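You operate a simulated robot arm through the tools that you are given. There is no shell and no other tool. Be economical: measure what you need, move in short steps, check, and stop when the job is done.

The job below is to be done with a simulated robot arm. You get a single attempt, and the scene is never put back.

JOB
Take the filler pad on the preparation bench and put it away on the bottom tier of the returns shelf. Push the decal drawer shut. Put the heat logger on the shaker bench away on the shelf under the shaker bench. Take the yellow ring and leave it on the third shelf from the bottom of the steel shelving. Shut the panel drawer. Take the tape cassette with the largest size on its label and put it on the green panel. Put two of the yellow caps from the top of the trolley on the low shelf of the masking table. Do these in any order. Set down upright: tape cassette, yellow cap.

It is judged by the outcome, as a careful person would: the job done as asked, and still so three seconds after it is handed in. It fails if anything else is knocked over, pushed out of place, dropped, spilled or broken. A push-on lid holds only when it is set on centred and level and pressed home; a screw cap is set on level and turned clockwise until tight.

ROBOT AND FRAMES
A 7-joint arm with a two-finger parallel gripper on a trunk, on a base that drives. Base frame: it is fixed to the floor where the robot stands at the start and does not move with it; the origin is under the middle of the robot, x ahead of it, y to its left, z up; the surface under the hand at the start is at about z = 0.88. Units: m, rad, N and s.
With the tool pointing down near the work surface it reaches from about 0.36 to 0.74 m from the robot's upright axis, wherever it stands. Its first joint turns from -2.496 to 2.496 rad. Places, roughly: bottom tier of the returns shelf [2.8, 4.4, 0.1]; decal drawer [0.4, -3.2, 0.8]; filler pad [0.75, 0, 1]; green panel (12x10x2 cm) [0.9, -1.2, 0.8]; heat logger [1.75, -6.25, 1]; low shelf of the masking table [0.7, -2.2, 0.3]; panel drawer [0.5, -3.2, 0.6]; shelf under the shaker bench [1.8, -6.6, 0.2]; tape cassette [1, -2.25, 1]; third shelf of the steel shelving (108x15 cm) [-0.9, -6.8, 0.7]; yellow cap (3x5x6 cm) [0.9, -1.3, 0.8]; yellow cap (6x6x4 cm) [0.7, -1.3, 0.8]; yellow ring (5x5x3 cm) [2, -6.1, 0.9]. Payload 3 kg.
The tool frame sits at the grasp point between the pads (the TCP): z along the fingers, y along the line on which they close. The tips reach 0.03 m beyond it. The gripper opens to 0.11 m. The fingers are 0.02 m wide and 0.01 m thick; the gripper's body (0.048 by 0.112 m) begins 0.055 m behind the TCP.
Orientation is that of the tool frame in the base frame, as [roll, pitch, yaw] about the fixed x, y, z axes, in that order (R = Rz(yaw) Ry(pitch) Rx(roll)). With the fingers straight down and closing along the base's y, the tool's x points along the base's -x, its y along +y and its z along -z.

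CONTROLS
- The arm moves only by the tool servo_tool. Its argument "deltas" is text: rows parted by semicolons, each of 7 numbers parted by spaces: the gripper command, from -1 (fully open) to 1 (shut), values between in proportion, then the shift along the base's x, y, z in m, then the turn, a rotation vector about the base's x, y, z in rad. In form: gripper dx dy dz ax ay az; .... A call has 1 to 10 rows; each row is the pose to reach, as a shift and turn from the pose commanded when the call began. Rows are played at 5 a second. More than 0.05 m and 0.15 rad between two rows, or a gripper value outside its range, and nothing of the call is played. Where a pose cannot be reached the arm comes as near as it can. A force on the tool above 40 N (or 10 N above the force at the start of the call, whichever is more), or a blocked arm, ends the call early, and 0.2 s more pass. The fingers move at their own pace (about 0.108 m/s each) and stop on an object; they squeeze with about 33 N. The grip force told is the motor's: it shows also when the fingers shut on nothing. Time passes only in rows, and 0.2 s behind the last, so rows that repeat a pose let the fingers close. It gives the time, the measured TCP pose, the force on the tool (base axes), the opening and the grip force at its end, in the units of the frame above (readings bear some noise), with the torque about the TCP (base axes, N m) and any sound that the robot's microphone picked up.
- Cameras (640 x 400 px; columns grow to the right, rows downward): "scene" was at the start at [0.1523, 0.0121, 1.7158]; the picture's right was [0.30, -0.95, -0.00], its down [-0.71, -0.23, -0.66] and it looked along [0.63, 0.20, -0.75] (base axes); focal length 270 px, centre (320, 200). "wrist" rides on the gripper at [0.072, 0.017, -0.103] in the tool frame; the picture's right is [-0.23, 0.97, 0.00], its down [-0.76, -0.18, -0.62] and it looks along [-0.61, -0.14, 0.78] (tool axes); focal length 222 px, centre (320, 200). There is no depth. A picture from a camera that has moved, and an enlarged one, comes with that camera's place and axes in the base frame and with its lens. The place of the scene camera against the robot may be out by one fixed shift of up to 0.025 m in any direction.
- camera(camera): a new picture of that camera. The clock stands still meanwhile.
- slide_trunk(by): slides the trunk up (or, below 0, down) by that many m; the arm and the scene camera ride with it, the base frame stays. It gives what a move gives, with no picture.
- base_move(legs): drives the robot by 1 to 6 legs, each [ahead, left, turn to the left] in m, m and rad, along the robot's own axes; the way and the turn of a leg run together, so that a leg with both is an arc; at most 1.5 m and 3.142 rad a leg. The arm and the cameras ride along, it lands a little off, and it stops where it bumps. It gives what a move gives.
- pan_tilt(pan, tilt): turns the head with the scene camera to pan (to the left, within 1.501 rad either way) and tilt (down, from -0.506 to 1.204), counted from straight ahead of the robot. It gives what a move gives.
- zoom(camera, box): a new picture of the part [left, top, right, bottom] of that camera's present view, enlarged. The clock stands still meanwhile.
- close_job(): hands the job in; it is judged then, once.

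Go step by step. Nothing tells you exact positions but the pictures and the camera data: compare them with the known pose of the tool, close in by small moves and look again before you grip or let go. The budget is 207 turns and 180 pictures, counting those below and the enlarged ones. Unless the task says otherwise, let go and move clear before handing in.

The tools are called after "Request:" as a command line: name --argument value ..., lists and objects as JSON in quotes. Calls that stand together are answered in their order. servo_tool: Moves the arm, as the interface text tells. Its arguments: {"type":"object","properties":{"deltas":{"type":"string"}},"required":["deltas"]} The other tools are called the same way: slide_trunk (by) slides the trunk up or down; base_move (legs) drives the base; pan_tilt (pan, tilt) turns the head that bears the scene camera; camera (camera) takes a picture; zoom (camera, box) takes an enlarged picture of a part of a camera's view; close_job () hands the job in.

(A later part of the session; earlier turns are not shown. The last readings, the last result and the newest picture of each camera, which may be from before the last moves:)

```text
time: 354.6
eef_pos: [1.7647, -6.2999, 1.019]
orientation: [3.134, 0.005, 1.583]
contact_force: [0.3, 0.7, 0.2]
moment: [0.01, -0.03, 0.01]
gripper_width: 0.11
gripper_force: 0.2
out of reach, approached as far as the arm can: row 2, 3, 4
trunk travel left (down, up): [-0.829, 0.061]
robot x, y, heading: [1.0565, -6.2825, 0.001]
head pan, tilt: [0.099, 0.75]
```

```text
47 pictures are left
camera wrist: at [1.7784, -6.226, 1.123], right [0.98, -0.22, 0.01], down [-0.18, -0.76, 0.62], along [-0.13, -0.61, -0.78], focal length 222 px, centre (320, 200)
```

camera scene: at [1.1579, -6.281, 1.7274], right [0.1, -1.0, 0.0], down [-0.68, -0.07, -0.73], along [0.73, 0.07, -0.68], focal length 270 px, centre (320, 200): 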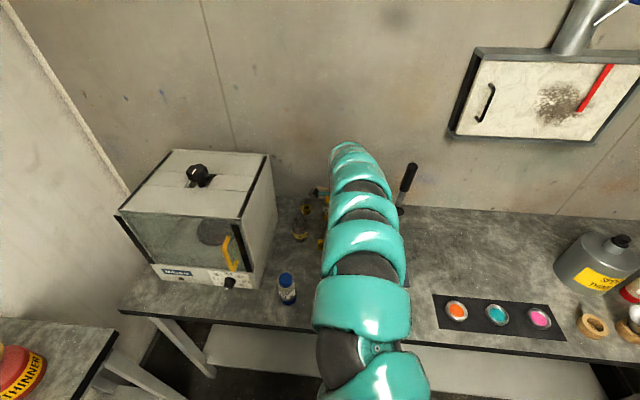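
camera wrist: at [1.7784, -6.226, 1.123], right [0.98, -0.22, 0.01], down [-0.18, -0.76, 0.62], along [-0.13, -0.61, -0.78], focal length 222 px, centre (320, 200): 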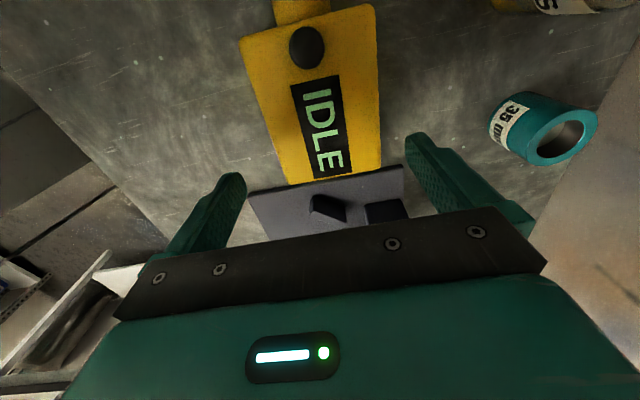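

The arm is at its limit, so I use base and trunk for the remaining alignment and descent.

Request:
base_move --legs '[[0.006, 0.017, 0]]'

Request:
slide_trunk --by -0.05

Request:
camera --camera "wrist"

```text
time: 355.4
eef_pos: [1.7699, -6.2819, 1.0196]
orientation: [3.133, 0.004, 1.581]
contact_force: [-0.1, 0.3, 0.7]
moment: [-0.07, 0.03, 0.0]
gripper_width: 0.11
gripper_force: 0.0
trunk travel left (down, up): [-0.829, 0.061]
robot x, y, heading: [1.0613, -6.266, 0.005]
head pan, tilt: [0.099, 0.75]
```

```text
time: 356.3
eef_pos: [1.7704, -6.2811, 0.9692]
orientation: [3.131, 0.004, 1.581]
contact_force: [0.4, -0.1, -0.7]
moment: [0.01, -0.02, -0.02]
gripper_width: 0.1098
gripper_force: 0.0
trunk travel left (down, up): [-0.779, 0.111]
robot x, y, heading: [1.0579, -6.2634, -0.003]
head pan, tilt: [0.099, 0.75]
```

```text
46 pictures are left
camera wrist: at [1.7848, -6.2091, 1.0731], right [0.98, -0.22, 0.01], down [-0.18, -0.76, 0.62], along [-0.13, -0.61, -0.78], focal length 222 px, centre (320, 200)
```

wrist: 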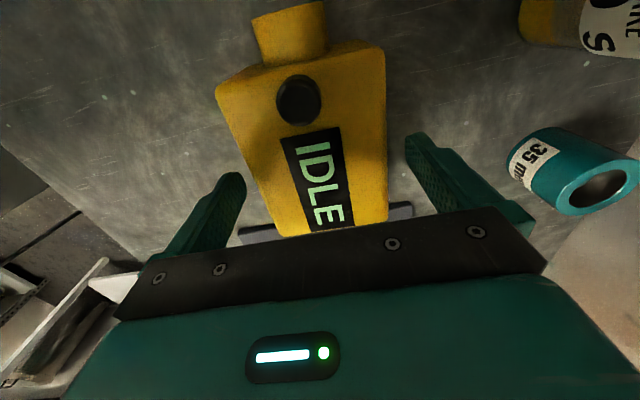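

Clearances on both sides look fine. Lower 4.2 cm and close.

Request:
slide_trunk --by -0.042

Request:
servo_tool --deltas "1 0 0 0 0 0 0; 1 0 0 0 0 0 0; 1 0 0 0 0 0 0; 1 0 0 0 0 0 0"

Request:
slide_trunk --by 0.13

Request:
camera --camera "wrist"

```text
time: 357.1
eef_pos: [1.7703, -6.2834, 0.9279]
orientation: [3.129, 0.002, 1.58]
contact_force: [-0.2, -0.5, -0.1]
moment: [0.0, -0.01, 0.0]
gripper_width: 0.1102
gripper_force: 0.1
trunk travel left (down, up): [-0.737, 0.153]
robot x, y, heading: [1.0605, -6.2635, 0.004]
head pan, tilt: [0.099, 0.75]
```

```text
time: 358.1
eef_pos: [1.7703, -6.2822, 0.9277]
orientation: [3.132, 0.002, 1.582]
contact_force: [-0.3, 0.3, 2.0]
moment: [0.01, 0.29, -0.1]
gripper_width: 0.0902
gripper_force: 33.0
trunk travel left (down, up): [-0.737, 0.153]
robot x, y, heading: [1.0607, -6.2692, -0.001]
head pan, tilt: [0.099, 0.75]
```

```text
time: 359.7
eef_pos: [1.7714, -6.2831, 1.0564]
orientation: [3.131, 0.004, 1.581]
contact_force: [0.2, 1.0, -3.2]
moment: [0.0, -0.02, -0.02]
gripper_width: 0.0904
gripper_force: 33.0
trunk travel left (down, up): [-0.867, 0.023]
robot x, y, heading: [1.0595, -6.2645, 0.001]
head pan, tilt: [0.099, 0.75]
```

```text
45 pictures are left
camera wrist: at [1.7853, -6.2094, 1.1606], right [0.98, -0.22, 0.01], down [-0.18, -0.76, 0.62], along [-0.13, -0.61, -0.78], focal length 222 px, centre (320, 200)
```

wrist: 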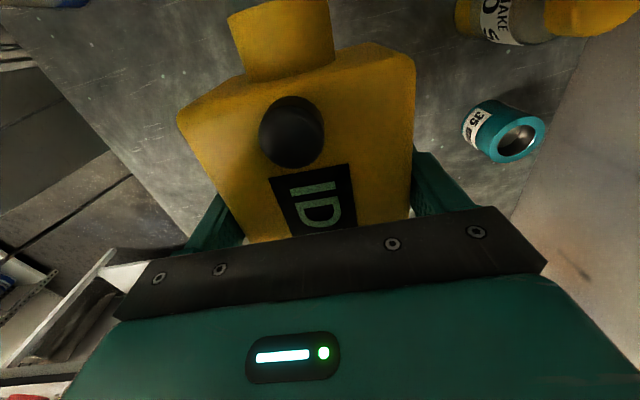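

Logger is gripped. I back off, lower the trunk, and check the low shelf.

Request:
base_move --legs '[[-0.52, 0, 0]]'

Request:
slide_trunk --by -0.4

Request:
slide_trunk --by -0.34

Request:
pan_tilt --pan 0.0 --tilt 0.6

Request:
camera --camera "scene"

Request:
camera --camera "wrist"

```text
time: 362.7
eef_pos: [1.2561, -6.2821, 1.0581]
orientation: [3.133, 0.004, 1.582]
contact_force: [1.0, 0.4, -3.3]
moment: [-0.02, 0.0, 0.0]
gripper_width: 0.0903
gripper_force: 33.0
trunk travel left (down, up): [-0.867, 0.023]
robot x, y, heading: [0.5456, -6.2637, 0.002]
head pan, tilt: [0.099, 0.75]
```

```text
time: 366.6
eef_pos: [1.2568, -6.2824, 0.657]
orientation: [3.132, 0.003, 1.584]
contact_force: [0.6, 0.6, -3.0]
moment: [0.0, -0.01, 0.02]
gripper_width: 0.0898
gripper_force: 33.3
trunk travel left (down, up): [-0.467, 0.423]
robot x, y, heading: [0.5501, -6.2676, -0.001]
head pan, tilt: [0.099, 0.75]
```

```text
time: 369.9
eef_pos: [1.2579, -6.2827, 0.3182]
orientation: [3.133, 0.005, 1.583]
contact_force: [-0.9, -0.3, -3.7]
moment: [0.0, 0.01, 0.01]
gripper_width: 0.0903
gripper_force: 32.6
trunk travel left (down, up): [-0.127, 0.763]
robot x, y, heading: [0.5477, -6.2682, 0.004]
head pan, tilt: [0.099, 0.75]
```

```text
time: 370.6
eef_pos: [1.2574, -6.2827, 0.3169]
orientation: [3.133, 0.005, 1.583]
contact_force: [1.0, 0.1, -3.2]
moment: [-0.01, 0.01, 0.02]
gripper_width: 0.0903
gripper_force: 33.0
trunk travel left (down, up): [-0.127, 0.763]
robot x, y, heading: [0.5458, -6.2658, 0.004]
head pan, tilt: [0.0, 0.6]
```

```text
44 pictures are left
camera scene: at [0.7137, -6.2773, 1.0383], right [0.0, -1.0, 0.0], down [-0.57, 0.0, -0.82], along [0.82, 0.0, -0.57], focal length 270 px, centre (320, 200)
```

scene: 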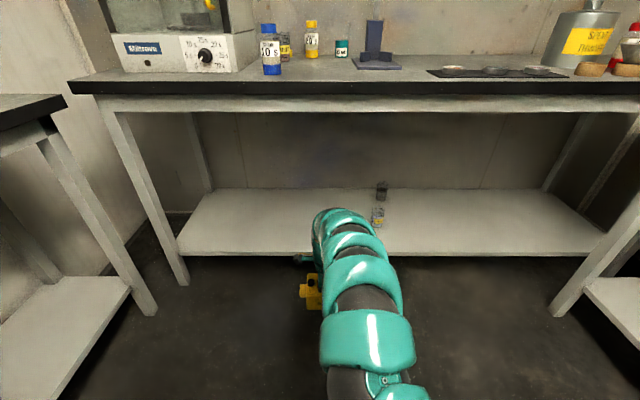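

```text
43 pictures are left
camera wrist: at [1.2717, -6.209, 0.4207], right [0.98, -0.22, 0.01], down [-0.17, -0.76, 0.62], along [-0.13, -0.61, -0.78], focal length 222 px, centre (320, 200)
```

wrist: 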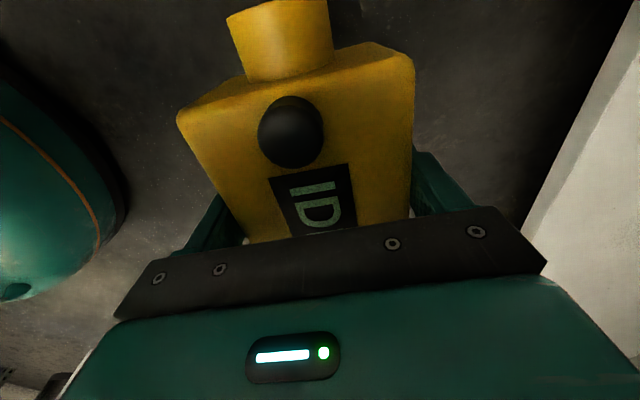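

Shelf is at z≈0.21; the arm has ample clearance under the bench. I drive in 0.41 m and lower.

Request:
base_move --legs '[[0.41, 0, 0]]'

Request:
slide_trunk --by -0.04

Request:
camera --camera "scene"

Request:
camera --camera "wrist"

```text
time: 373.1
eef_pos: [1.6635, -6.2865, 0.3175]
orientation: [3.132, 0.002, 1.579]
contact_force: [0.4, -0.1, -3.6]
moment: [-0.04, 0.0, 0.01]
gripper_width: 0.09
gripper_force: 33.4
trunk travel left (down, up): [-0.127, 0.763]
robot x, y, heading: [0.9548, -6.2667, -0.005]
head pan, tilt: [0.0, 0.6]
```

```text
time: 373.9
eef_pos: [1.6643, -6.2863, 0.2768]
orientation: [3.134, 0.002, 1.576]
contact_force: [-0.3, -0.6, -3.1]
moment: [-0.02, 0.03, 0.01]
gripper_width: 0.0899
gripper_force: 32.7
trunk travel left (down, up): [-0.087, 0.803]
robot x, y, heading: [0.9552, -6.2673, -0.004]
head pan, tilt: [0.0, 0.6]
```

```text
42 pictures are left
camera scene: at [1.1202, -6.2787, 0.9983], right [0.0, -1.0, 0.0], down [-0.57, 0.0, -0.82], along [0.82, 0.0, -0.57], focal length 270 px, centre (320, 200)
```

scene: 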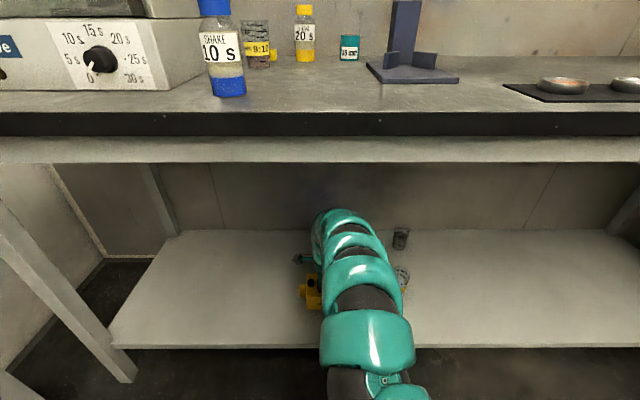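

```text
41 pictures are left
camera wrist: at [1.6785, -6.2133, 0.3807], right [0.98, -0.22, 0.01], down [-0.18, -0.76, 0.62], along [-0.13, -0.61, -0.78], focal length 222 px, centre (320, 200)
```

wrist: 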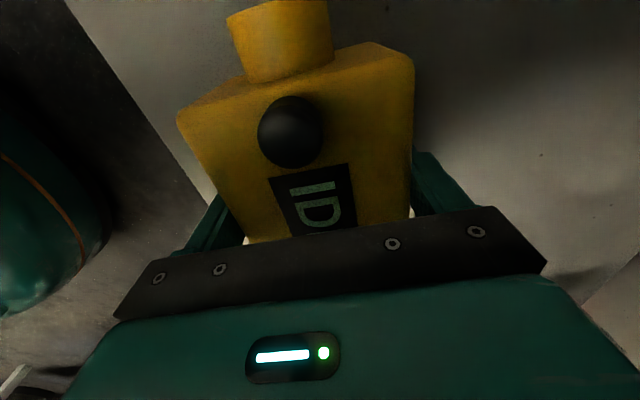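

Request:
slide_trunk --by -0.012

Request:
slide_trunk --by -0.005

Request:
slide_trunk --by -0.004

```text
time: 374.5
eef_pos: [1.6643, -6.2873, 0.2664]
orientation: [3.132, 0.005, 1.578]
contact_force: [0.4, -0.2, -5.1]
moment: [-0.03, -0.01, 0.0]
gripper_width: 0.09
gripper_force: 33.0
trunk travel left (down, up): [-0.075, 0.815]
robot x, y, heading: [0.9541, -6.2695, -0.007]
head pan, tilt: [0.0, 0.6]
```

```text
time: 375.1
eef_pos: [1.6631, -6.2865, 0.2597]
orientation: [3.134, 0.005, 1.578]
contact_force: [0.2, -0.7, -3.8]
moment: [-0.06, 0.0, 0.01]
gripper_width: 0.0899
gripper_force: 32.6
trunk travel left (down, up): [-0.07, 0.82]
robot x, y, heading: [0.9539, -6.2652, -0.008]
head pan, tilt: [0.0, 0.6]
```

```text
time: 375.6
eef_pos: [1.6638, -6.2865, 0.2569]
orientation: [3.133, 0.004, 1.576]
contact_force: [-0.4, 0.0, -3.0]
moment: [0.01, 0.03, -0.02]
gripper_width: 0.0901
gripper_force: 33.1
trunk travel left (down, up): [-0.066, 0.824]
robot x, y, heading: [0.9516, -6.265, -0.003]
head pan, tilt: [0.0, 0.6]
```

Request:
slide_trunk --by -0.005

Request:
slide_trunk --by -0.004

Request:
slide_trunk --by -0.004

Request:
camera --camera "wrist"

```text
time: 376.1
eef_pos: [1.664, -6.2862, 0.2506]
orientation: [3.133, 0.004, 1.577]
contact_force: [0.0, 0.2, -2.9]
moment: [-0.05, 0.01, -0.02]
gripper_width: 0.0897
gripper_force: 32.7
trunk travel left (down, up): [-0.061, 0.829]
robot x, y, heading: [0.9548, -6.2639, -0.006]
head pan, tilt: [0.0, 0.6]
```

```text
time: 376.7
eef_pos: [1.6635, -6.2878, 0.247]
orientation: [3.131, 0.002, 1.577]
contact_force: [-3.0, -1.2, 5.8]
moment: [0.4, 0.58, 0.16]
gripper_width: 0.0899
gripper_force: 32.7
trunk travel left (down, up): [-0.057, 0.833]
robot x, y, heading: [0.9543, -6.2621, -0.008]
head pan, tilt: [0.0, 0.6]
```

```text
time: 377.2
eef_pos: [1.6651, -6.2875, 0.2464]
orientation: [3.128, 0.001, 1.578]
contact_force: [-1.5, -1.3, 27.8]
moment: [0.13, 1.52, -0.28]
gripper_width: 0.0901
gripper_force: 32.7
trunk travel left (down, up): [-0.053, 0.837]
robot x, y, heading: [0.9576, -6.2691, -0.004]
head pan, tilt: [0.0, 0.6]
```

```text
40 pictures are left
camera wrist: at [1.6786, -6.213, 0.3499], right [0.98, -0.22, 0.01], down [-0.18, -0.76, 0.62], along [-0.13, -0.61, -0.78], focal length 222 px, centre (320, 200)
```

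wrist: 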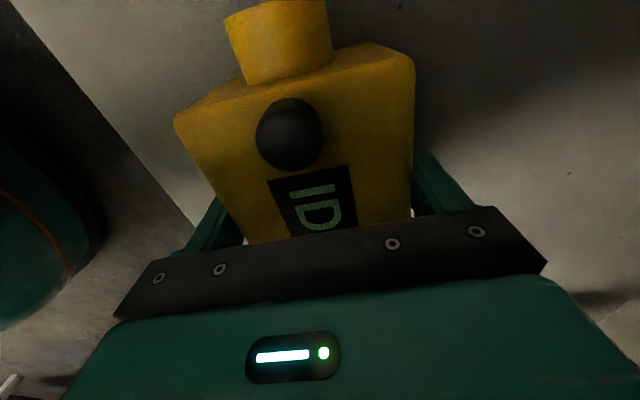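

Contact. Release, raise 9 cm (clear of the logger, still under the bench), and back out.

Request:
slide_trunk --by 0.003

Request:
servo_tool --deltas "-1 0 0 0 0 0 0; -1 0 0 0 0 0 0; -1 0 0 0 0 0 0"

Request:
slide_trunk --by 0.1

Request:
base_move --legs '[[-0.5, 0, 0]]'

Request:
camera --camera "scene"

```text
time: 377.7
eef_pos: [1.6639, -6.2866, 0.2468]
orientation: [3.132, 0.005, 1.577]
contact_force: [4.6, 2.3, 6.8]
moment: [0.64, 0.28, -0.27]
gripper_width: 0.0898
gripper_force: 33.4
trunk travel left (down, up): [-0.056, 0.834]
robot x, y, heading: [0.952, -6.2651, -0.005]
head pan, tilt: [0.0, 0.6]
```

```text
time: 378.5
eef_pos: [1.6638, -6.286, 0.246]
orientation: [3.133, 0.004, 1.577]
contact_force: [0.5, -0.4, 0.2]
moment: [-0.01, -0.03, -0.01]
gripper_width: 0.11
gripper_force: 0.0
trunk travel left (down, up): [-0.056, 0.834]
robot x, y, heading: [0.9496, -6.2665, -0.007]
head pan, tilt: [0.0, 0.6]
```

```text
time: 379.9
eef_pos: [1.664, -6.2869, 0.346]
orientation: [3.132, 0.004, 1.579]
contact_force: [-0.2, 0.0, -0.8]
moment: [0.0, 0.02, 0.03]
gripper_width: 0.11
gripper_force: 0.0
trunk travel left (down, up): [-0.156, 0.734]
robot x, y, heading: [0.953, -6.2673, -0.006]
head pan, tilt: [0.0, 0.6]
```

```text
time: 382.8
eef_pos: [1.1681, -6.2793, 0.3459]
orientation: [3.133, 0.003, 1.589]
contact_force: [0.8, 0.2, 0.8]
moment: [0.01, -0.02, -0.02]
gripper_width: 0.1101
gripper_force: 0.1
trunk travel left (down, up): [-0.156, 0.734]
robot x, y, heading: [0.4581, -6.265, 0.01]
head pan, tilt: [0.0, 0.6]
```

```text
39 pictures are left
camera scene: at [0.626, -6.2776, 1.0673], right [0.01, -1.0, 0.0], down [-0.57, 0.0, -0.82], along [0.82, 0.01, -0.57], focal length 270 px, centre (320, 200)
```

scene: 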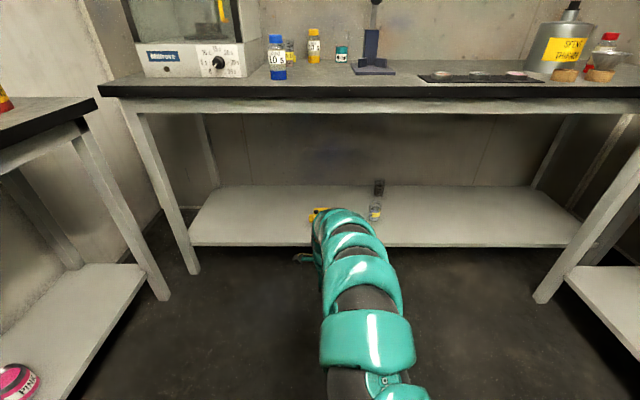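

The logger rests on the shelf. Next the yellow ring behind the glass: I raise the trunk and turn the tool back to close sideways.

Request:
slide_trunk --by 0.4

Request:
slide_trunk --by 0.33

Request:
servo_tool --deltas "-1 0 0 0 0 0 0.15; -1 0 0 0 0 0 0.3; -1 0 0 0 0 0 0.45; -1 0 0 0 0 0 0.6; -1 0 0 0 0 0 0.75; -1 0 0 0 0 0 0.9; -1 0 0 0 0 0 1.05; -1 0 0 0 0 0 1.2; -1 0 0 0 0 0 1.35; -1 0 0 0 0 0 1.5"

Request:
servo_tool --deltas "-1 0.02 0.01 0 0 -0.06 0.05; -1 0.04 0.01 0.01 0 -0.12 0.06; -1 0.06 0.01 0.02 0 -0.18 0.06; -1 0.08 0.01 0.03 0 -0.24 0.06; -1 0.09 0.01 0.04 0 -0.3 0.06; -1 0.09 0.01 0.05 0 -0.3 0.06"

Request:
camera --camera "scene"

```text
time: 386.6
eef_pos: [1.1698, -6.2809, 0.7463]
orientation: [3.132, 0.006, 1.589]
contact_force: [-0.5, 0.3, 0.6]
moment: [0.0, -0.01, -0.02]
gripper_width: 0.11
gripper_force: 0.0
trunk travel left (down, up): [-0.556, 0.334]
robot x, y, heading: [0.4573, -6.2659, 0.008]
head pan, tilt: [0.0, 0.6]
```

```text
time: 389.9
eef_pos: [1.1701, -6.2803, 1.0767]
orientation: [3.133, 0.003, 1.589]
contact_force: [-0.5, -1.0, 0.5]
moment: [-0.02, -0.01, 0.02]
gripper_width: 0.1101
gripper_force: 0.1
trunk travel left (down, up): [-0.886, 0.004]
robot x, y, heading: [0.4619, -6.2668, 0.011]
head pan, tilt: [0.0, 0.6]
```

```text
time: 392.1
eef_pos: [1.1668, -6.2861, 1.0764]
orientation: [3.13, 0.0, 3.09]
contact_force: [0.6, 0.0, 0.9]
moment: [0.03, 0.03, 0.01]
gripper_width: 0.1098
gripper_force: 0.0
out of reach, approached as far as the arm can: row 7, 8, 9, 10
trunk travel left (down, up): [-0.886, 0.004]
robot x, y, heading: [0.4575, -6.2699, 0.005]
head pan, tilt: [0.0, 0.6]
```

```text
time: 393.5
eef_pos: [1.2573, -6.2743, 1.1275]
orientation: [3.124, 0.305, -3.137]
contact_force: [-0.5, -0.6, 0.0]
moment: [0.0, 0.0, 0.02]
gripper_width: 0.11
gripper_force: 0.2
out of reach, approached as far as the arm can: row 1, 2, 3, 4
trunk travel left (down, up): [-0.886, 0.004]
robot x, y, heading: [0.4632, -6.2665, 0.003]
head pan, tilt: [0.0, 0.6]
```

```text
38 pictures are left
camera scene: at [0.6253, -6.2772, 1.7974], right [0.01, -1.0, 0.0], down [-0.56, 0.0, -0.83], along [0.83, 0.01, -0.56], focal length 270 px, centre (320, 200)
```

scene: 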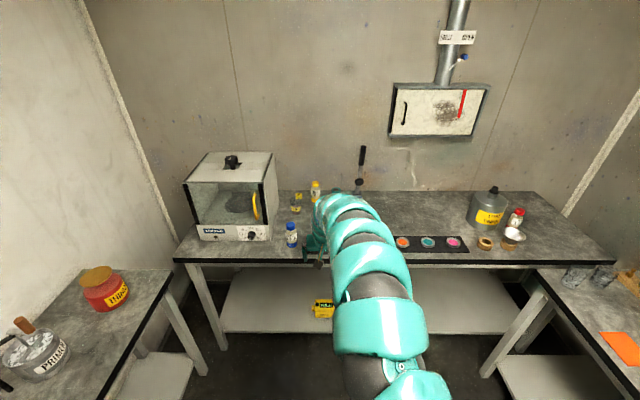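

Posture is good (tilt 0.3). I move closer with a slight left heading to look down on the ring.

Request:
base_move --legs '[[0.573, -0.043, 0], [0, 0, 0.2]]'

Request:
camera --camera "wrist"

Request:
pan_tilt --pan 0.15 --tilt 0.75

Request:
camera --camera "scene"

```text
time: 397.4
eef_pos: [1.8033, -6.1423, 1.1282]
orientation: [3.126, 0.303, -2.921]
contact_force: [-0.1, 0.4, -0.1]
moment: [-0.05, 0.0, 0.03]
gripper_width: 0.1102
gripper_force: 0.0
trunk travel left (down, up): [-0.886, 0.004]
robot x, y, heading: [1.0202, -6.3067, 0.216]
head pan, tilt: [0.0, 0.6]
```

```text
37 pictures are left
camera wrist: at [1.702, -6.1482, 1.2051], right [-0.01, 1.0, 0.08], down [0.57, -0.07, 0.82], along [0.82, 0.05, -0.57], focal length 222 px, centre (320, 200)
```

wrist: 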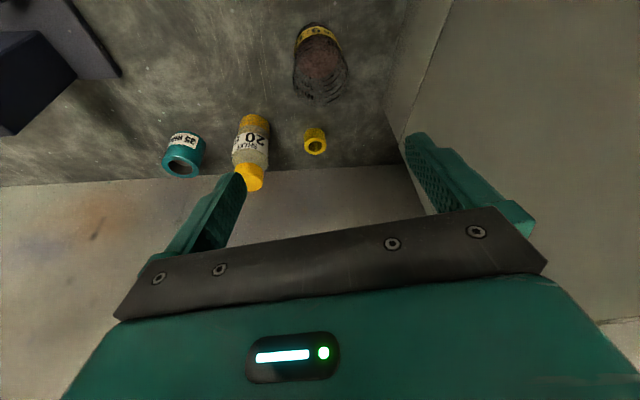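

```text
time: 398.1
eef_pos: [1.8042, -6.1421, 1.1275]
orientation: [3.124, 0.302, -2.921]
contact_force: [0.4, 0.1, -0.4]
moment: [0.01, 0.0, 0.01]
gripper_width: 0.1102
gripper_force: 0.0
trunk travel left (down, up): [-0.886, 0.004]
robot x, y, heading: [1.0238, -6.3064, 0.219]
head pan, tilt: [0.15, 0.75]
```

```text
36 pictures are left
camera scene: at [1.1747, -6.2685, 1.7845], right [0.36, -0.93, 0.0], down [-0.64, -0.25, -0.73], along [0.68, 0.26, -0.68], focal length 270 px, centre (320, 200)
```

scene: 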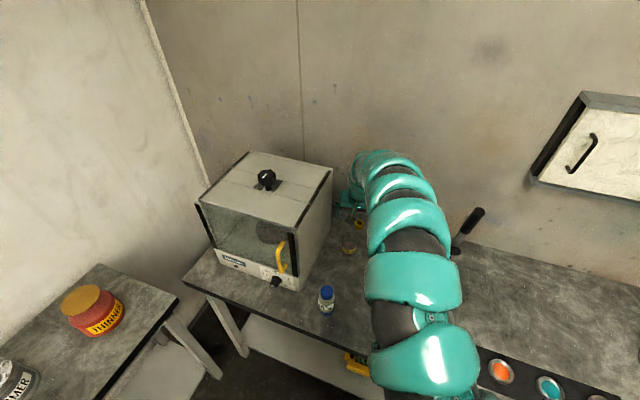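

Ring centre ≈(1.962, −6.130); glass top ≈0.955, bottle at (1.93,−6.23). I move over the ring, narrow the fingers to 7 cm, and lower partly by trunk.

Request:
base_move --legs '[[0.157, -0.022, 0]]'

Request:
servo_tool --deltas "-0.27 0 0 0 0 0 0; -0.27 0 0 0 0 0 0"

Request:
slide_trunk --by -0.12

Request:
camera --camera "wrist"

```text
time: 399.6
eef_pos: [1.9619, -6.1288, 1.1263]
orientation: [3.125, 0.302, -2.922]
contact_force: [-0.5, -1.4, -0.3]
moment: [0.0, 0.02, -0.02]
gripper_width: 0.11
gripper_force: 0.0
trunk travel left (down, up): [-0.886, 0.004]
robot x, y, heading: [1.1789, -6.2893, 0.22]
head pan, tilt: [0.15, 0.75]
```

```text
time: 400.1
eef_pos: [1.9599, -6.1287, 1.1273]
orientation: [3.122, 0.302, -2.921]
contact_force: [-0.2, -0.4, -0.2]
moment: [0.02, 0.0, 0.04]
gripper_width: 0.0697
gripper_force: 0.1
trunk travel left (down, up): [-0.886, 0.004]
robot x, y, heading: [1.1781, -6.2959, 0.218]
head pan, tilt: [0.15, 0.75]
```

```text
time: 401.6
eef_pos: [1.9591, -6.1286, 1.007]
orientation: [3.123, 0.304, -2.92]
contact_force: [-0.2, -0.6, -1.3]
moment: [0.02, 0.02, -0.01]
gripper_width: 0.07
gripper_force: 0.0
trunk travel left (down, up): [-0.766, 0.124]
robot x, y, heading: [1.1789, -6.2883, 0.219]
head pan, tilt: [0.15, 0.75]
```

```text
35 pictures are left
camera wrist: at [1.8575, -6.1351, 1.0852], right [-0.01, 1.0, 0.08], down [0.57, -0.07, 0.82], along [0.82, 0.05, -0.57], focal length 222 px, centre (320, 200)
```

wrist: 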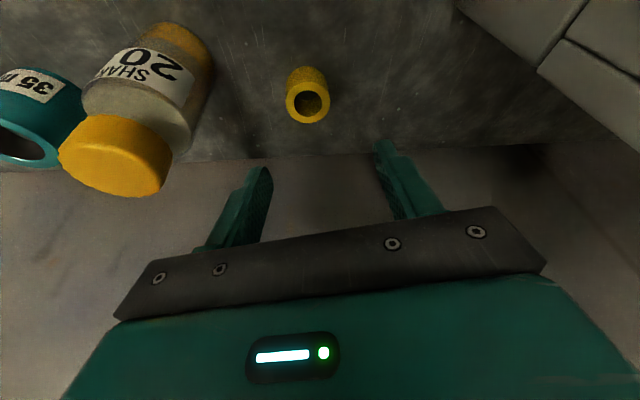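

Ring centre ≈(1.969, −6.130). Small forward nudge, lower 9 cm, then close.

Request:
servo_tool --deltas "-0.27 0.004 0 0 0 0 0; -0.27 0.008 0 0 0 0 0; -0.27 0.008 0 0 0 0 0"

Request:
slide_trunk --by -0.09

Request:
camera --camera "wrist"

```text
time: 402.4
eef_pos: [1.9637, -6.1311, 1.01]
orientation: [3.123, 0.303, -2.921]
contact_force: [0.4, -0.1, -0.7]
moment: [-0.03, -0.03, 0.03]
gripper_width: 0.0699
gripper_force: 0.1
out of reach, approached as far as the arm can: row 2, 3
trunk travel left (down, up): [-0.766, 0.124]
robot x, y, heading: [1.1763, -6.2904, 0.22]
head pan, tilt: [0.15, 0.75]
```

```text
time: 403.7
eef_pos: [1.9638, -6.1321, 0.9187]
orientation: [3.123, 0.302, -2.92]
contact_force: [-0.4, 0.0, 0.3]
moment: [-0.01, 0.01, -0.02]
gripper_width: 0.0698
gripper_force: 0.1
trunk travel left (down, up): [-0.676, 0.214]
robot x, y, heading: [1.1754, -6.2916, 0.224]
head pan, tilt: [0.15, 0.75]
```

```text
34 pictures are left
camera wrist: at [1.8615, -6.1381, 0.9966], right [-0.01, 1.0, 0.08], down [0.57, -0.07, 0.82], along [0.82, 0.05, -0.57], focal length 222 px, centre (320, 200)
```

wrist: 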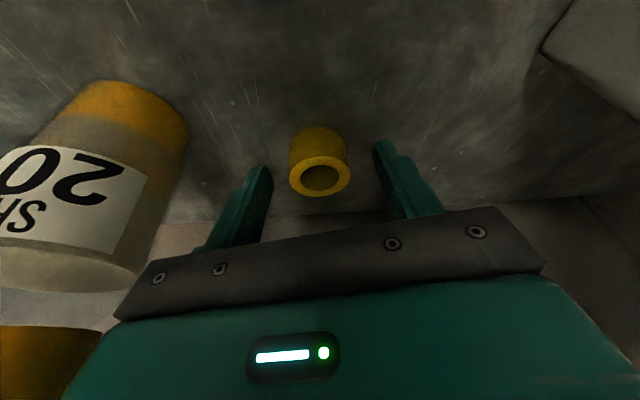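

The ring is centred between the fingers. Close and lift by trunk.

Request:
servo_tool --deltas "1 0 0 0 0 0 0; 1 0 0 0 0 0 0; 1 0 0 0 0 0 0; 1 0 0 0 0 0 0"

Request:
slide_trunk --by 0.21

Request:
camera --camera "wrist"

Request:
base_move --legs '[[-0.6, 0, 0]]'

```text
time: 404.7
eef_pos: [1.963, -6.1319, 0.9198]
orientation: [3.125, 0.305, -2.922]
contact_force: [0.0, -0.2, 1.9]
moment: [-0.03, -0.02, -0.03]
gripper_width: 0.0399
gripper_force: 32.9
trunk travel left (down, up): [-0.676, 0.214]
robot x, y, heading: [1.1752, -6.2889, 0.224]
head pan, tilt: [0.15, 0.75]
```

```text
time: 406.9
eef_pos: [1.9627, -6.1323, 1.1292]
orientation: [3.128, 0.303, -2.922]
contact_force: [-0.9, 0.5, -0.7]
moment: [0.0, -0.03, 0.01]
gripper_width: 0.0397
gripper_force: 32.4
trunk travel left (down, up): [-0.886, 0.004]
robot x, y, heading: [1.1797, -6.2895, 0.218]
head pan, tilt: [0.15, 0.75]
```

```text
33 pictures are left
camera wrist: at [1.8617, -6.1381, 1.2062], right [-0.01, 1.0, 0.08], down [0.57, -0.07, 0.82], along [0.82, 0.05, -0.57], focal length 222 px, centre (320, 200)
```

wrist: 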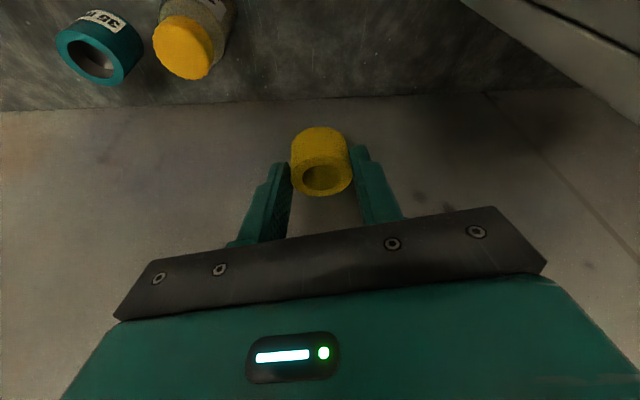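

```text
time: 410.4
eef_pos: [1.3742, -6.2644, 1.1293]
orientation: [3.125, 0.303, -2.924]
contact_force: [0.0, 0.5, 0.8]
moment: [0.01, 0.02, -0.02]
gripper_width: 0.04
gripper_force: 32.7
trunk travel left (down, up): [-0.886, 0.004]
robot x, y, heading: [0.5855, -6.4228, 0.218]
head pan, tilt: [0.15, 0.75]
```

Ring held. I back to the room's middle and turn right to face the steel shelving.

Request:
base_move --legs '[[-0.28, 0.12, 0], [0, 0, -1.7], [0, 0, -1.66]]'

Request:
pan_tilt --pan 0.25 --tilt 0.6

Request:
camera --camera "scene"

```text
time: 420.5
eef_pos: [-0.5159, -6.3632, 1.1291]
orientation: [3.126, 0.304, 0.017]
contact_force: [0.0, -0.1, -0.3]
moment: [0.03, 0.06, -0.02]
gripper_width: 0.0397
gripper_force: 33.3
trunk travel left (down, up): [-0.886, 0.004]
robot x, y, heading: [0.2843, -6.3676, -3.125]
head pan, tilt: [0.15, 0.75]
```

```text
time: 421.2
eef_pos: [-0.517, -6.3637, 1.13]
orientation: [3.126, 0.302, 0.017]
contact_force: [-1.0, 0.2, -0.5]
moment: [-0.01, 0.0, -0.01]
gripper_width: 0.0397
gripper_force: 33.4
trunk travel left (down, up): [-0.886, 0.004]
robot x, y, heading: [0.2849, -6.3641, -3.126]
head pan, tilt: [0.25, 0.6]
```

```text
32 pictures are left
camera scene: at [0.1175, -6.4023, 1.7973], right [-0.26, 0.96, 0.0], down [0.55, 0.15, -0.82], along [-0.8, -0.22, -0.57], focal length 270 px, centre (320, 200)
```

scene: 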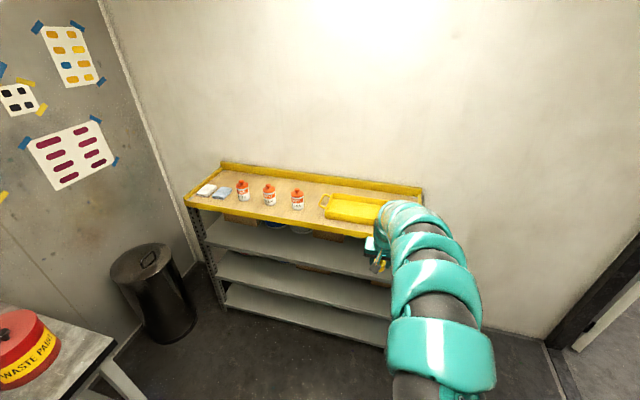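

The shelving has three shelves beneath its yellow top; the third from the bottom is the upper one (z≈0.7). I strafe left a little and lower the trunk to see inside it.

Request:
base_move --legs '[[0, 0.24, -0.015]]'

Request:
slide_trunk --by -0.35

Request:
pan_tilt --pan 0.15 --tilt 0.55

Request:
camera --camera "scene"

Request:
camera --camera "wrist"

```text
time: 423.0
eef_pos: [-0.5125, -6.5927, 1.129]
orientation: [3.125, 0.301, 0.008]
contact_force: [0.2, 0.6, -0.3]
moment: [0.03, -0.03, 0.02]
gripper_width: 0.0394
gripper_force: 32.5
trunk travel left (down, up): [-0.886, 0.004]
robot x, y, heading: [0.2881, -6.6042, -3.129]
head pan, tilt: [0.25, 0.6]
```

```text
time: 426.4
eef_pos: [-0.5144, -6.5912, 0.7801]
orientation: [3.127, 0.303, 0.008]
contact_force: [0.0, 0.1, 0.1]
moment: [0.01, 0.01, 0.02]
gripper_width: 0.0395
gripper_force: 32.8
trunk travel left (down, up): [-0.536, 0.354]
robot x, y, heading: [0.2835, -6.5989, -3.135]
head pan, tilt: [0.25, 0.6]
```

```text
time: 427.1
eef_pos: [-0.5137, -6.5915, 0.7791]
orientation: [3.126, 0.301, 0.009]
contact_force: [0.2, 0.0, 0.0]
moment: [0.05, -0.01, 0.03]
gripper_width: 0.0395
gripper_force: 32.8
trunk travel left (down, up): [-0.536, 0.354]
robot x, y, heading: [0.2872, -6.6018, -3.132]
head pan, tilt: [0.15, 0.55]
```

```text
31 pictures are left
camera scene: at [0.1173, -6.6282, 1.4519], right [-0.16, 0.99, 0.0], down [0.52, 0.08, -0.85], along [-0.84, -0.14, -0.52], focal length 270 px, centre (320, 200)
```

scene: 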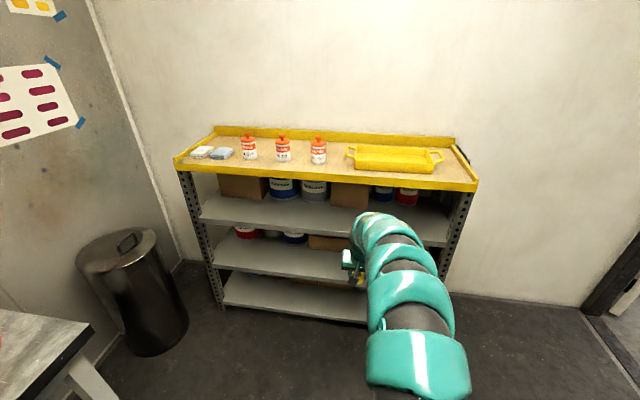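

```text
30 pictures are left
camera wrist: at [-0.4137, -6.6055, 0.8564], right [-0.2, -0.98, 0.08], down [-0.54, 0.18, 0.82], along [-0.81, 0.12, -0.57], focal length 222 px, centre (320, 200)
```

wrist: 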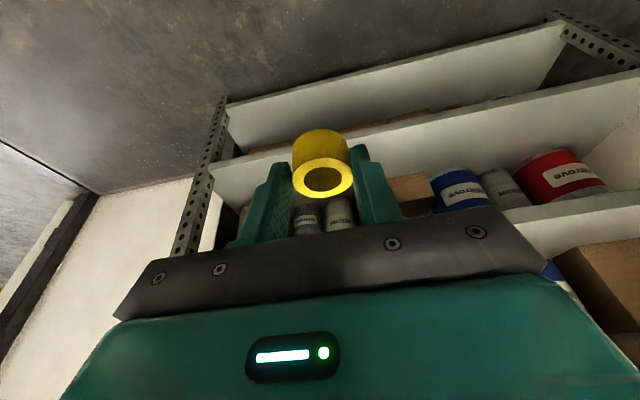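

The third shelf has free space along its front with cans behind. I tilt the tool to ≈0.8 so the hand fits under the top, then check the geometry.

Request:
servo_tool --deltas "1 -0.005 0 0 0 0.06 0; 1 -0.01 0 0 0 0.12 0; 1 -0.015 0 0 0 0.18 0; 1 -0.02 0 0 0 0.24 0; 1 -0.025 0 0 0 0.3 0; 1 -0.03 0 0.005 0 0.36 0; 1 -0.03 0 0.01 0 0.42 0; 1 -0.03 0 0.02 0 0.5 0; 1 -0.03 0 0.02 0 0.5 0"

Request:
camera --camera "wrist"

Request:
camera --camera "scene"

```text
time: 429.1
eef_pos: [-0.55, -6.5936, 0.7961]
orientation: [3.131, 0.802, 0.012]
contact_force: [0.1, -0.4, 0.2]
moment: [0.0, -0.01, 0.0]
gripper_width: 0.0393
gripper_force: 33.5
out of reach, approached as far as the arm can: row 8, 9
trunk travel left (down, up): [-0.536, 0.354]
robot x, y, heading: [0.2897, -6.6008, -3.13]
head pan, tilt: [0.15, 0.55]
```

```text
29 pictures are left
camera wrist: at [-0.4258, -6.6079, 0.8158], right [-0.14, -0.98, 0.17], down [-0.08, 0.18, 0.98], along [-0.99, 0.12, -0.11], focal length 222 px, centre (320, 200)
```

wrist: 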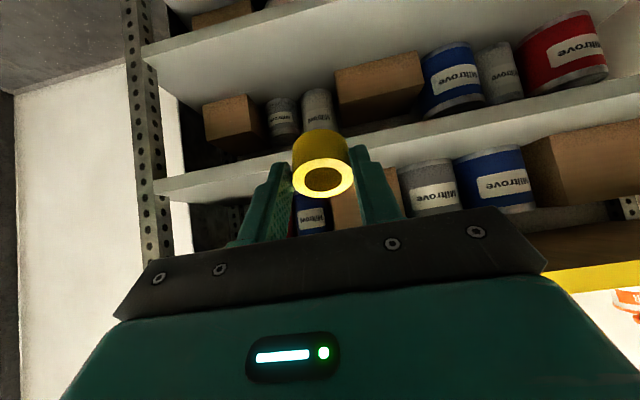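

```text
28 pictures are left
camera scene: at [0.1174, -6.6281, 1.4519], right [-0.16, 0.99, 0.0], down [0.52, 0.08, -0.85], along [-0.84, -0.14, -0.52], focal length 270 px, centre (320, 200)
```

scene: 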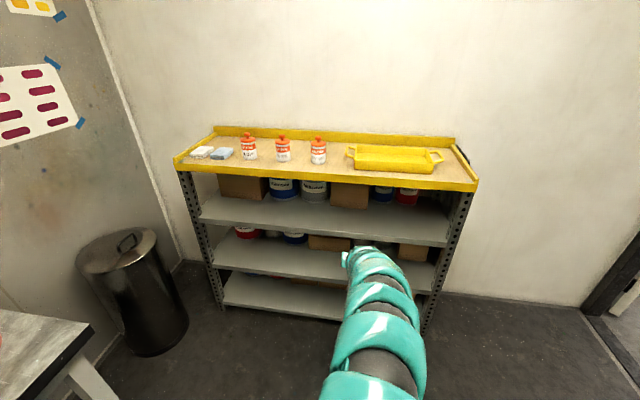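

Request:
zoom --camera "wrist" --box '[340, 80, 500, 180]'

```text
4.00 times, centred on (420, 130) of wrist
camera zoom: at [-0.4258, -6.6079, 0.8158], right [-0.14, -0.98, 0.17], down [-0.08, 0.18, 0.98], along [-0.99, 0.12, -0.11], focal length 888 px, centre (-80, 480)
```

zoom: 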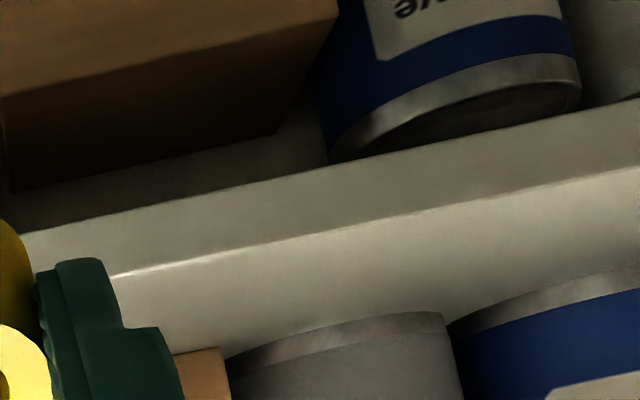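

Shelf top z≈0.718, front edge x≈−0.755, cans start at x≈−0.915. I drive in 0.26 m so that the ring sits around x≈−0.83.

Request:
base_move --legs '[[0.16, 0, 0]]'

Request:
camera --camera "wrist"

Request:
camera --camera "scene"

```text
time: 430.5
eef_pos: [-0.7175, -6.5987, 0.7937]
orientation: [3.131, 0.802, 0.013]
contact_force: [0.1, -0.6, -1.1]
moment: [0.0, -0.02, -0.01]
gripper_width: 0.0394
gripper_force: 33.0
trunk travel left (down, up): [-0.536, 0.354]
robot x, y, heading: [0.1223, -6.6016, -3.127]
head pan, tilt: [0.15, 0.55]
```

```text
26 pictures are left
camera wrist: at [-0.5934, -6.6114, 0.8151], right [-0.14, -0.98, 0.17], down [-0.09, 0.18, 0.98], along [-0.99, 0.12, -0.11], focal length 222 px, centre (320, 200)
```

wrist: 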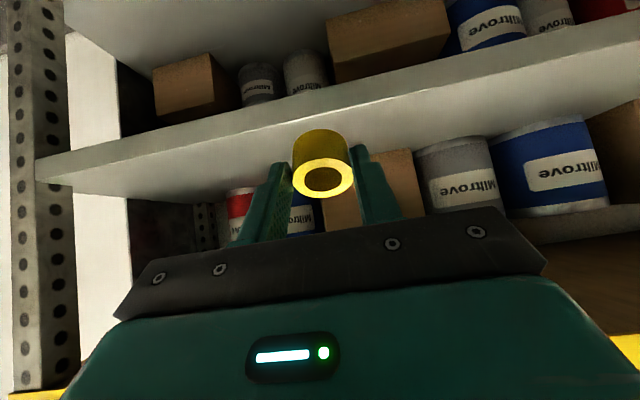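

```text
25 pictures are left
camera scene: at [-0.0507, -6.6303, 1.4517], right [-0.16, 0.99, 0.0], down [0.52, 0.08, -0.85], along [-0.84, -0.14, -0.52], focal length 270 px, centre (320, 200)
```

scene: 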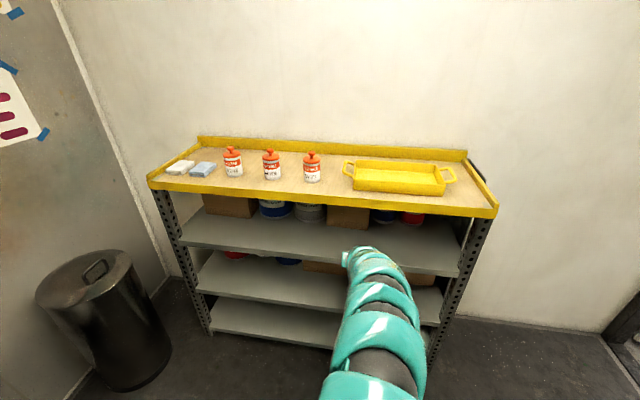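

Clear. I go the last 9.5 cm and lower by the trunk.

Request:
base_move --legs '[[0.093, 0, 0]]'

Request:
slide_trunk --by -0.028

Request:
camera --camera "wrist"

```text
time: 431.7
eef_pos: [-0.8124, -6.5963, 0.7949]
orientation: [3.132, 0.8, 0.011]
contact_force: [-0.1, -0.2, -0.5]
moment: [-0.01, -0.01, -0.01]
gripper_width: 0.0394
gripper_force: 32.6
trunk travel left (down, up): [-0.536, 0.354]
robot x, y, heading: [0.0278, -6.6041, -3.131]
head pan, tilt: [0.15, 0.55]
```

```text
time: 432.4
eef_pos: [-0.8123, -6.5977, 0.7683]
orientation: [3.129, 0.8, 0.012]
contact_force: [0.8, -0.4, -0.2]
moment: [0.01, 0.02, 0.01]
gripper_width: 0.0397
gripper_force: 33.1
trunk travel left (down, up): [-0.508, 0.382]
robot x, y, heading: [0.0263, -6.6053, -3.132]
head pan, tilt: [0.15, 0.55]
```

```text
24 pictures are left
camera wrist: at [-0.6878, -6.6108, 0.7877], right [-0.14, -0.98, 0.17], down [-0.09, 0.18, 0.98], along [-0.99, 0.12, -0.11], focal length 222 px, centre (320, 200)
```

wrist: 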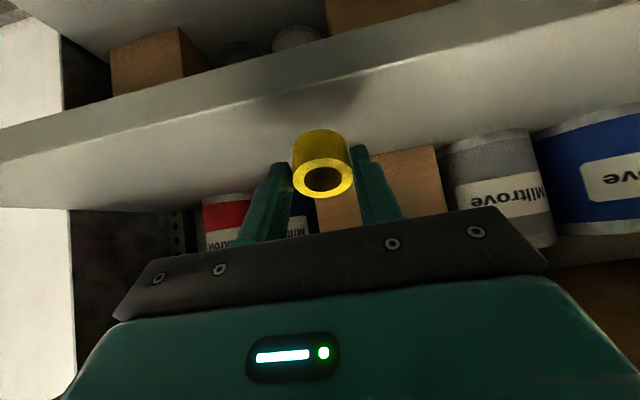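

Request:
slide_trunk --by -0.006

Request:
slide_trunk --by -0.004

Request:
slide_trunk --by -0.004

Request:
slide_trunk --by -0.004

Request:
camera --camera "wrist"

```text
time: 432.9
eef_pos: [-0.8113, -6.5976, 0.7616]
orientation: [3.132, 0.802, 0.012]
contact_force: [0.1, -0.8, -0.4]
moment: [0.01, -0.02, 0.0]
gripper_width: 0.0396
gripper_force: 32.9
trunk travel left (down, up): [-0.502, 0.388]
robot x, y, heading: [0.0264, -6.6074, -3.132]
head pan, tilt: [0.15, 0.55]
```

```text
time: 433.5
eef_pos: [-0.8122, -6.5964, 0.7574]
orientation: [3.132, 0.799, 0.012]
contact_force: [0.0, -0.7, 0.4]
moment: [-0.03, -0.02, 0.0]
gripper_width: 0.0393
gripper_force: 33.3
trunk travel left (down, up): [-0.498, 0.392]
robot x, y, heading: [0.0255, -6.6034, -3.132]
head pan, tilt: [0.15, 0.55]
```

```text
time: 434.0
eef_pos: [-0.8111, -6.5961, 0.754]
orientation: [3.132, 0.802, 0.013]
contact_force: [-0.1, -1.0, 0.4]
moment: [0.01, -0.01, -0.01]
gripper_width: 0.0394
gripper_force: 33.0
trunk travel left (down, up): [-0.494, 0.396]
robot x, y, heading: [0.0293, -6.6032, -3.134]
head pan, tilt: [0.15, 0.55]
```

```text
time: 434.5
eef_pos: [-0.812, -6.5975, 0.7501]
orientation: [3.13, 0.801, 0.013]
contact_force: [0.0, 0.1, 0.7]
moment: [0.0, -0.01, 0.02]
gripper_width: 0.0394
gripper_force: 32.7
trunk travel left (down, up): [-0.49, 0.4]
robot x, y, heading: [0.0271, -6.6079, -3.132]
head pan, tilt: [0.15, 0.55]
```

```text
23 pictures are left
camera wrist: at [-0.6878, -6.6108, 0.7698], right [-0.14, -0.98, 0.17], down [-0.09, 0.18, 0.98], along [-0.99, 0.12, -0.11], focal length 222 px, centre (320, 200)
```

wrist: 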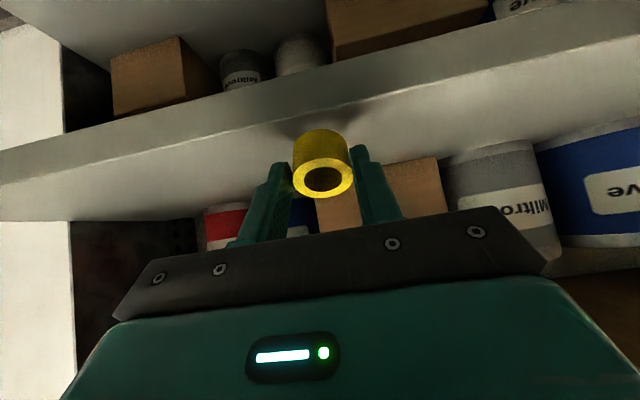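

Request:
slide_trunk --by -0.004

Request:
slide_trunk --by -0.004

Request:
slide_trunk --by -0.004

Request:
camera --camera "wrist"

```text
time: 435.1
eef_pos: [-0.8134, -6.5965, 0.7455]
orientation: [3.131, 0.801, 0.012]
contact_force: [-0.3, 0.6, -0.7]
moment: [0.0, 0.01, 0.02]
gripper_width: 0.0395
gripper_force: 32.2
trunk travel left (down, up): [-0.486, 0.404]
robot x, y, heading: [0.0246, -6.6039, -3.137]
head pan, tilt: [0.15, 0.55]
```

```text
time: 435.6
eef_pos: [-0.8104, -6.598, 0.7428]
orientation: [3.131, 0.8, 0.013]
contact_force: [0.1, 0.6, 1.2]
moment: [-0.01, 0.02, 0.0]
gripper_width: 0.0395
gripper_force: 32.9
trunk travel left (down, up): [-0.482, 0.408]
robot x, y, heading: [0.0309, -6.6051, -3.132]
head pan, tilt: [0.15, 0.55]
```

```text
time: 436.1
eef_pos: [-0.8123, -6.597, 0.7395]
orientation: [3.129, 0.806, 0.012]
contact_force: [0.6, 1.0, 11.3]
moment: [-0.02, 0.09, -0.01]
gripper_width: 0.0398
gripper_force: 32.4
trunk travel left (down, up): [-0.478, 0.412]
robot x, y, heading: [0.0261, -6.607, -3.134]
head pan, tilt: [0.15, 0.55]
```

```text
22 pictures are left
camera wrist: at [-0.6878, -6.6108, 0.7594], right [-0.14, -0.98, 0.17], down [-0.08, 0.18, 0.98], along [-0.99, 0.12, -0.1], focal length 222 px, centre (320, 200)
```

wrist: 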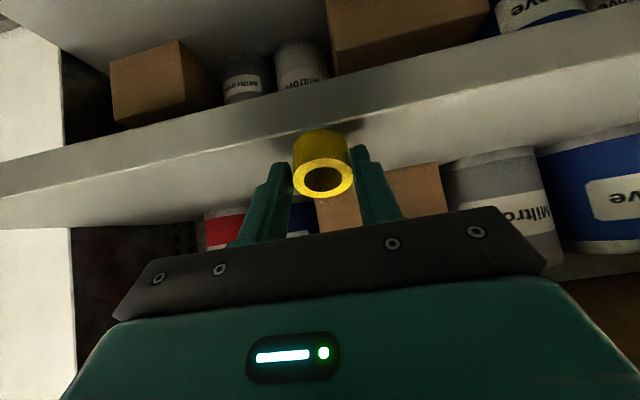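

Contact (11 N), near edge touching; on release it will settle flat. I open gently and look.

Request:
servo_tool --deltas "0.2 0 0 0 0 0 0; 0.1 0 0 0 0 0 0; -0.1 0 0 0 0 0 0; -0.3 0 0 0 0 0 0; -0.3 0 0 0 0 0 0"

Request:
camera --camera "wrist"

```text
time: 437.3
eef_pos: [-0.8118, -6.598, 0.7365]
orientation: [3.131, 0.802, 0.012]
contact_force: [0.0, 0.8, 0.4]
moment: [0.01, 0.02, -0.01]
gripper_width: 0.0714
gripper_force: 0.0
trunk travel left (down, up): [-0.478, 0.412]
robot x, y, heading: [0.0274, -6.6033, -3.137]
head pan, tilt: [0.15, 0.55]
```

```text
21 pictures are left
camera wrist: at [-0.6878, -6.6107, 0.7577], right [-0.14, -0.98, 0.17], down [-0.09, 0.18, 0.98], along [-0.99, 0.12, -0.11], focal length 222 px, centre (320, 200)
```

wrist: 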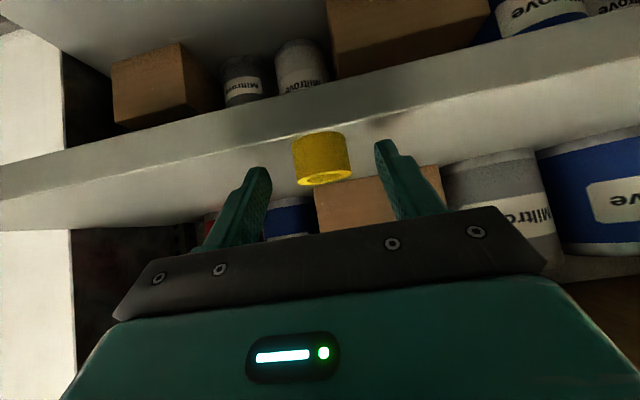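

The ring settled flat on the shelf. I rise 1 cm, back straight out, and verify.

Request:
slide_trunk --by 0.012

Request:
base_move --legs '[[-0.35, 0, 0]]'

Request:
zoom --camera "scene" --box '[180, 130, 500, 330]'

Request:
camera --camera "wrist"

```text
time: 437.9
eef_pos: [-0.8119, -6.5963, 0.7502]
orientation: [3.13, 0.8, 0.013]
contact_force: [-1.0, -0.2, -0.7]
moment: [-0.01, 0.01, 0.01]
gripper_width: 0.0716
gripper_force: 0.0
trunk travel left (down, up): [-0.49, 0.4]
robot x, y, heading: [0.0239, -6.6031, -3.133]
head pan, tilt: [0.15, 0.55]
```

```text
time: 440.2
eef_pos: [-0.4609, -6.5903, 0.7508]
orientation: [3.131, 0.803, 0.007]
contact_force: [-0.1, 0.0, 0.4]
moment: [0.02, 0.05, 0.02]
gripper_width: 0.0716
gripper_force: 0.0
trunk travel left (down, up): [-0.49, 0.4]
robot x, y, heading: [0.3775, -6.6008, -3.138]
head pan, tilt: [0.15, 0.55]
```

```text
2.00 times, centred on (340, 230) of scene
camera zoom: at [0.2075, -6.6277, 1.406], right [-0.15, 0.99, 0.0], down [0.52, 0.08, -0.85], along [-0.84, -0.13, -0.52], focal length 541 px, centre (280, 140)
```

zoom: 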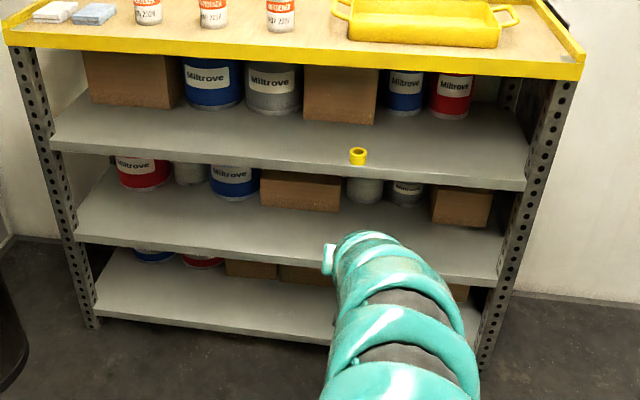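

```text
19 pictures are left
camera wrist: at [-0.3359, -6.6045, 0.77], right [-0.14, -0.97, 0.17], down [-0.08, 0.18, 0.98], along [-0.99, 0.13, -0.11], focal length 222 px, centre (320, 200)
```

wrist: 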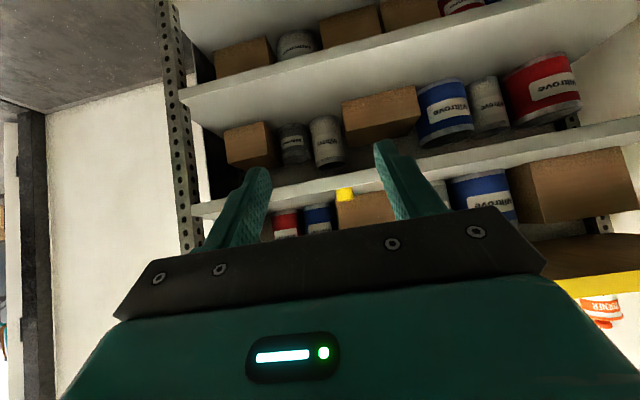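

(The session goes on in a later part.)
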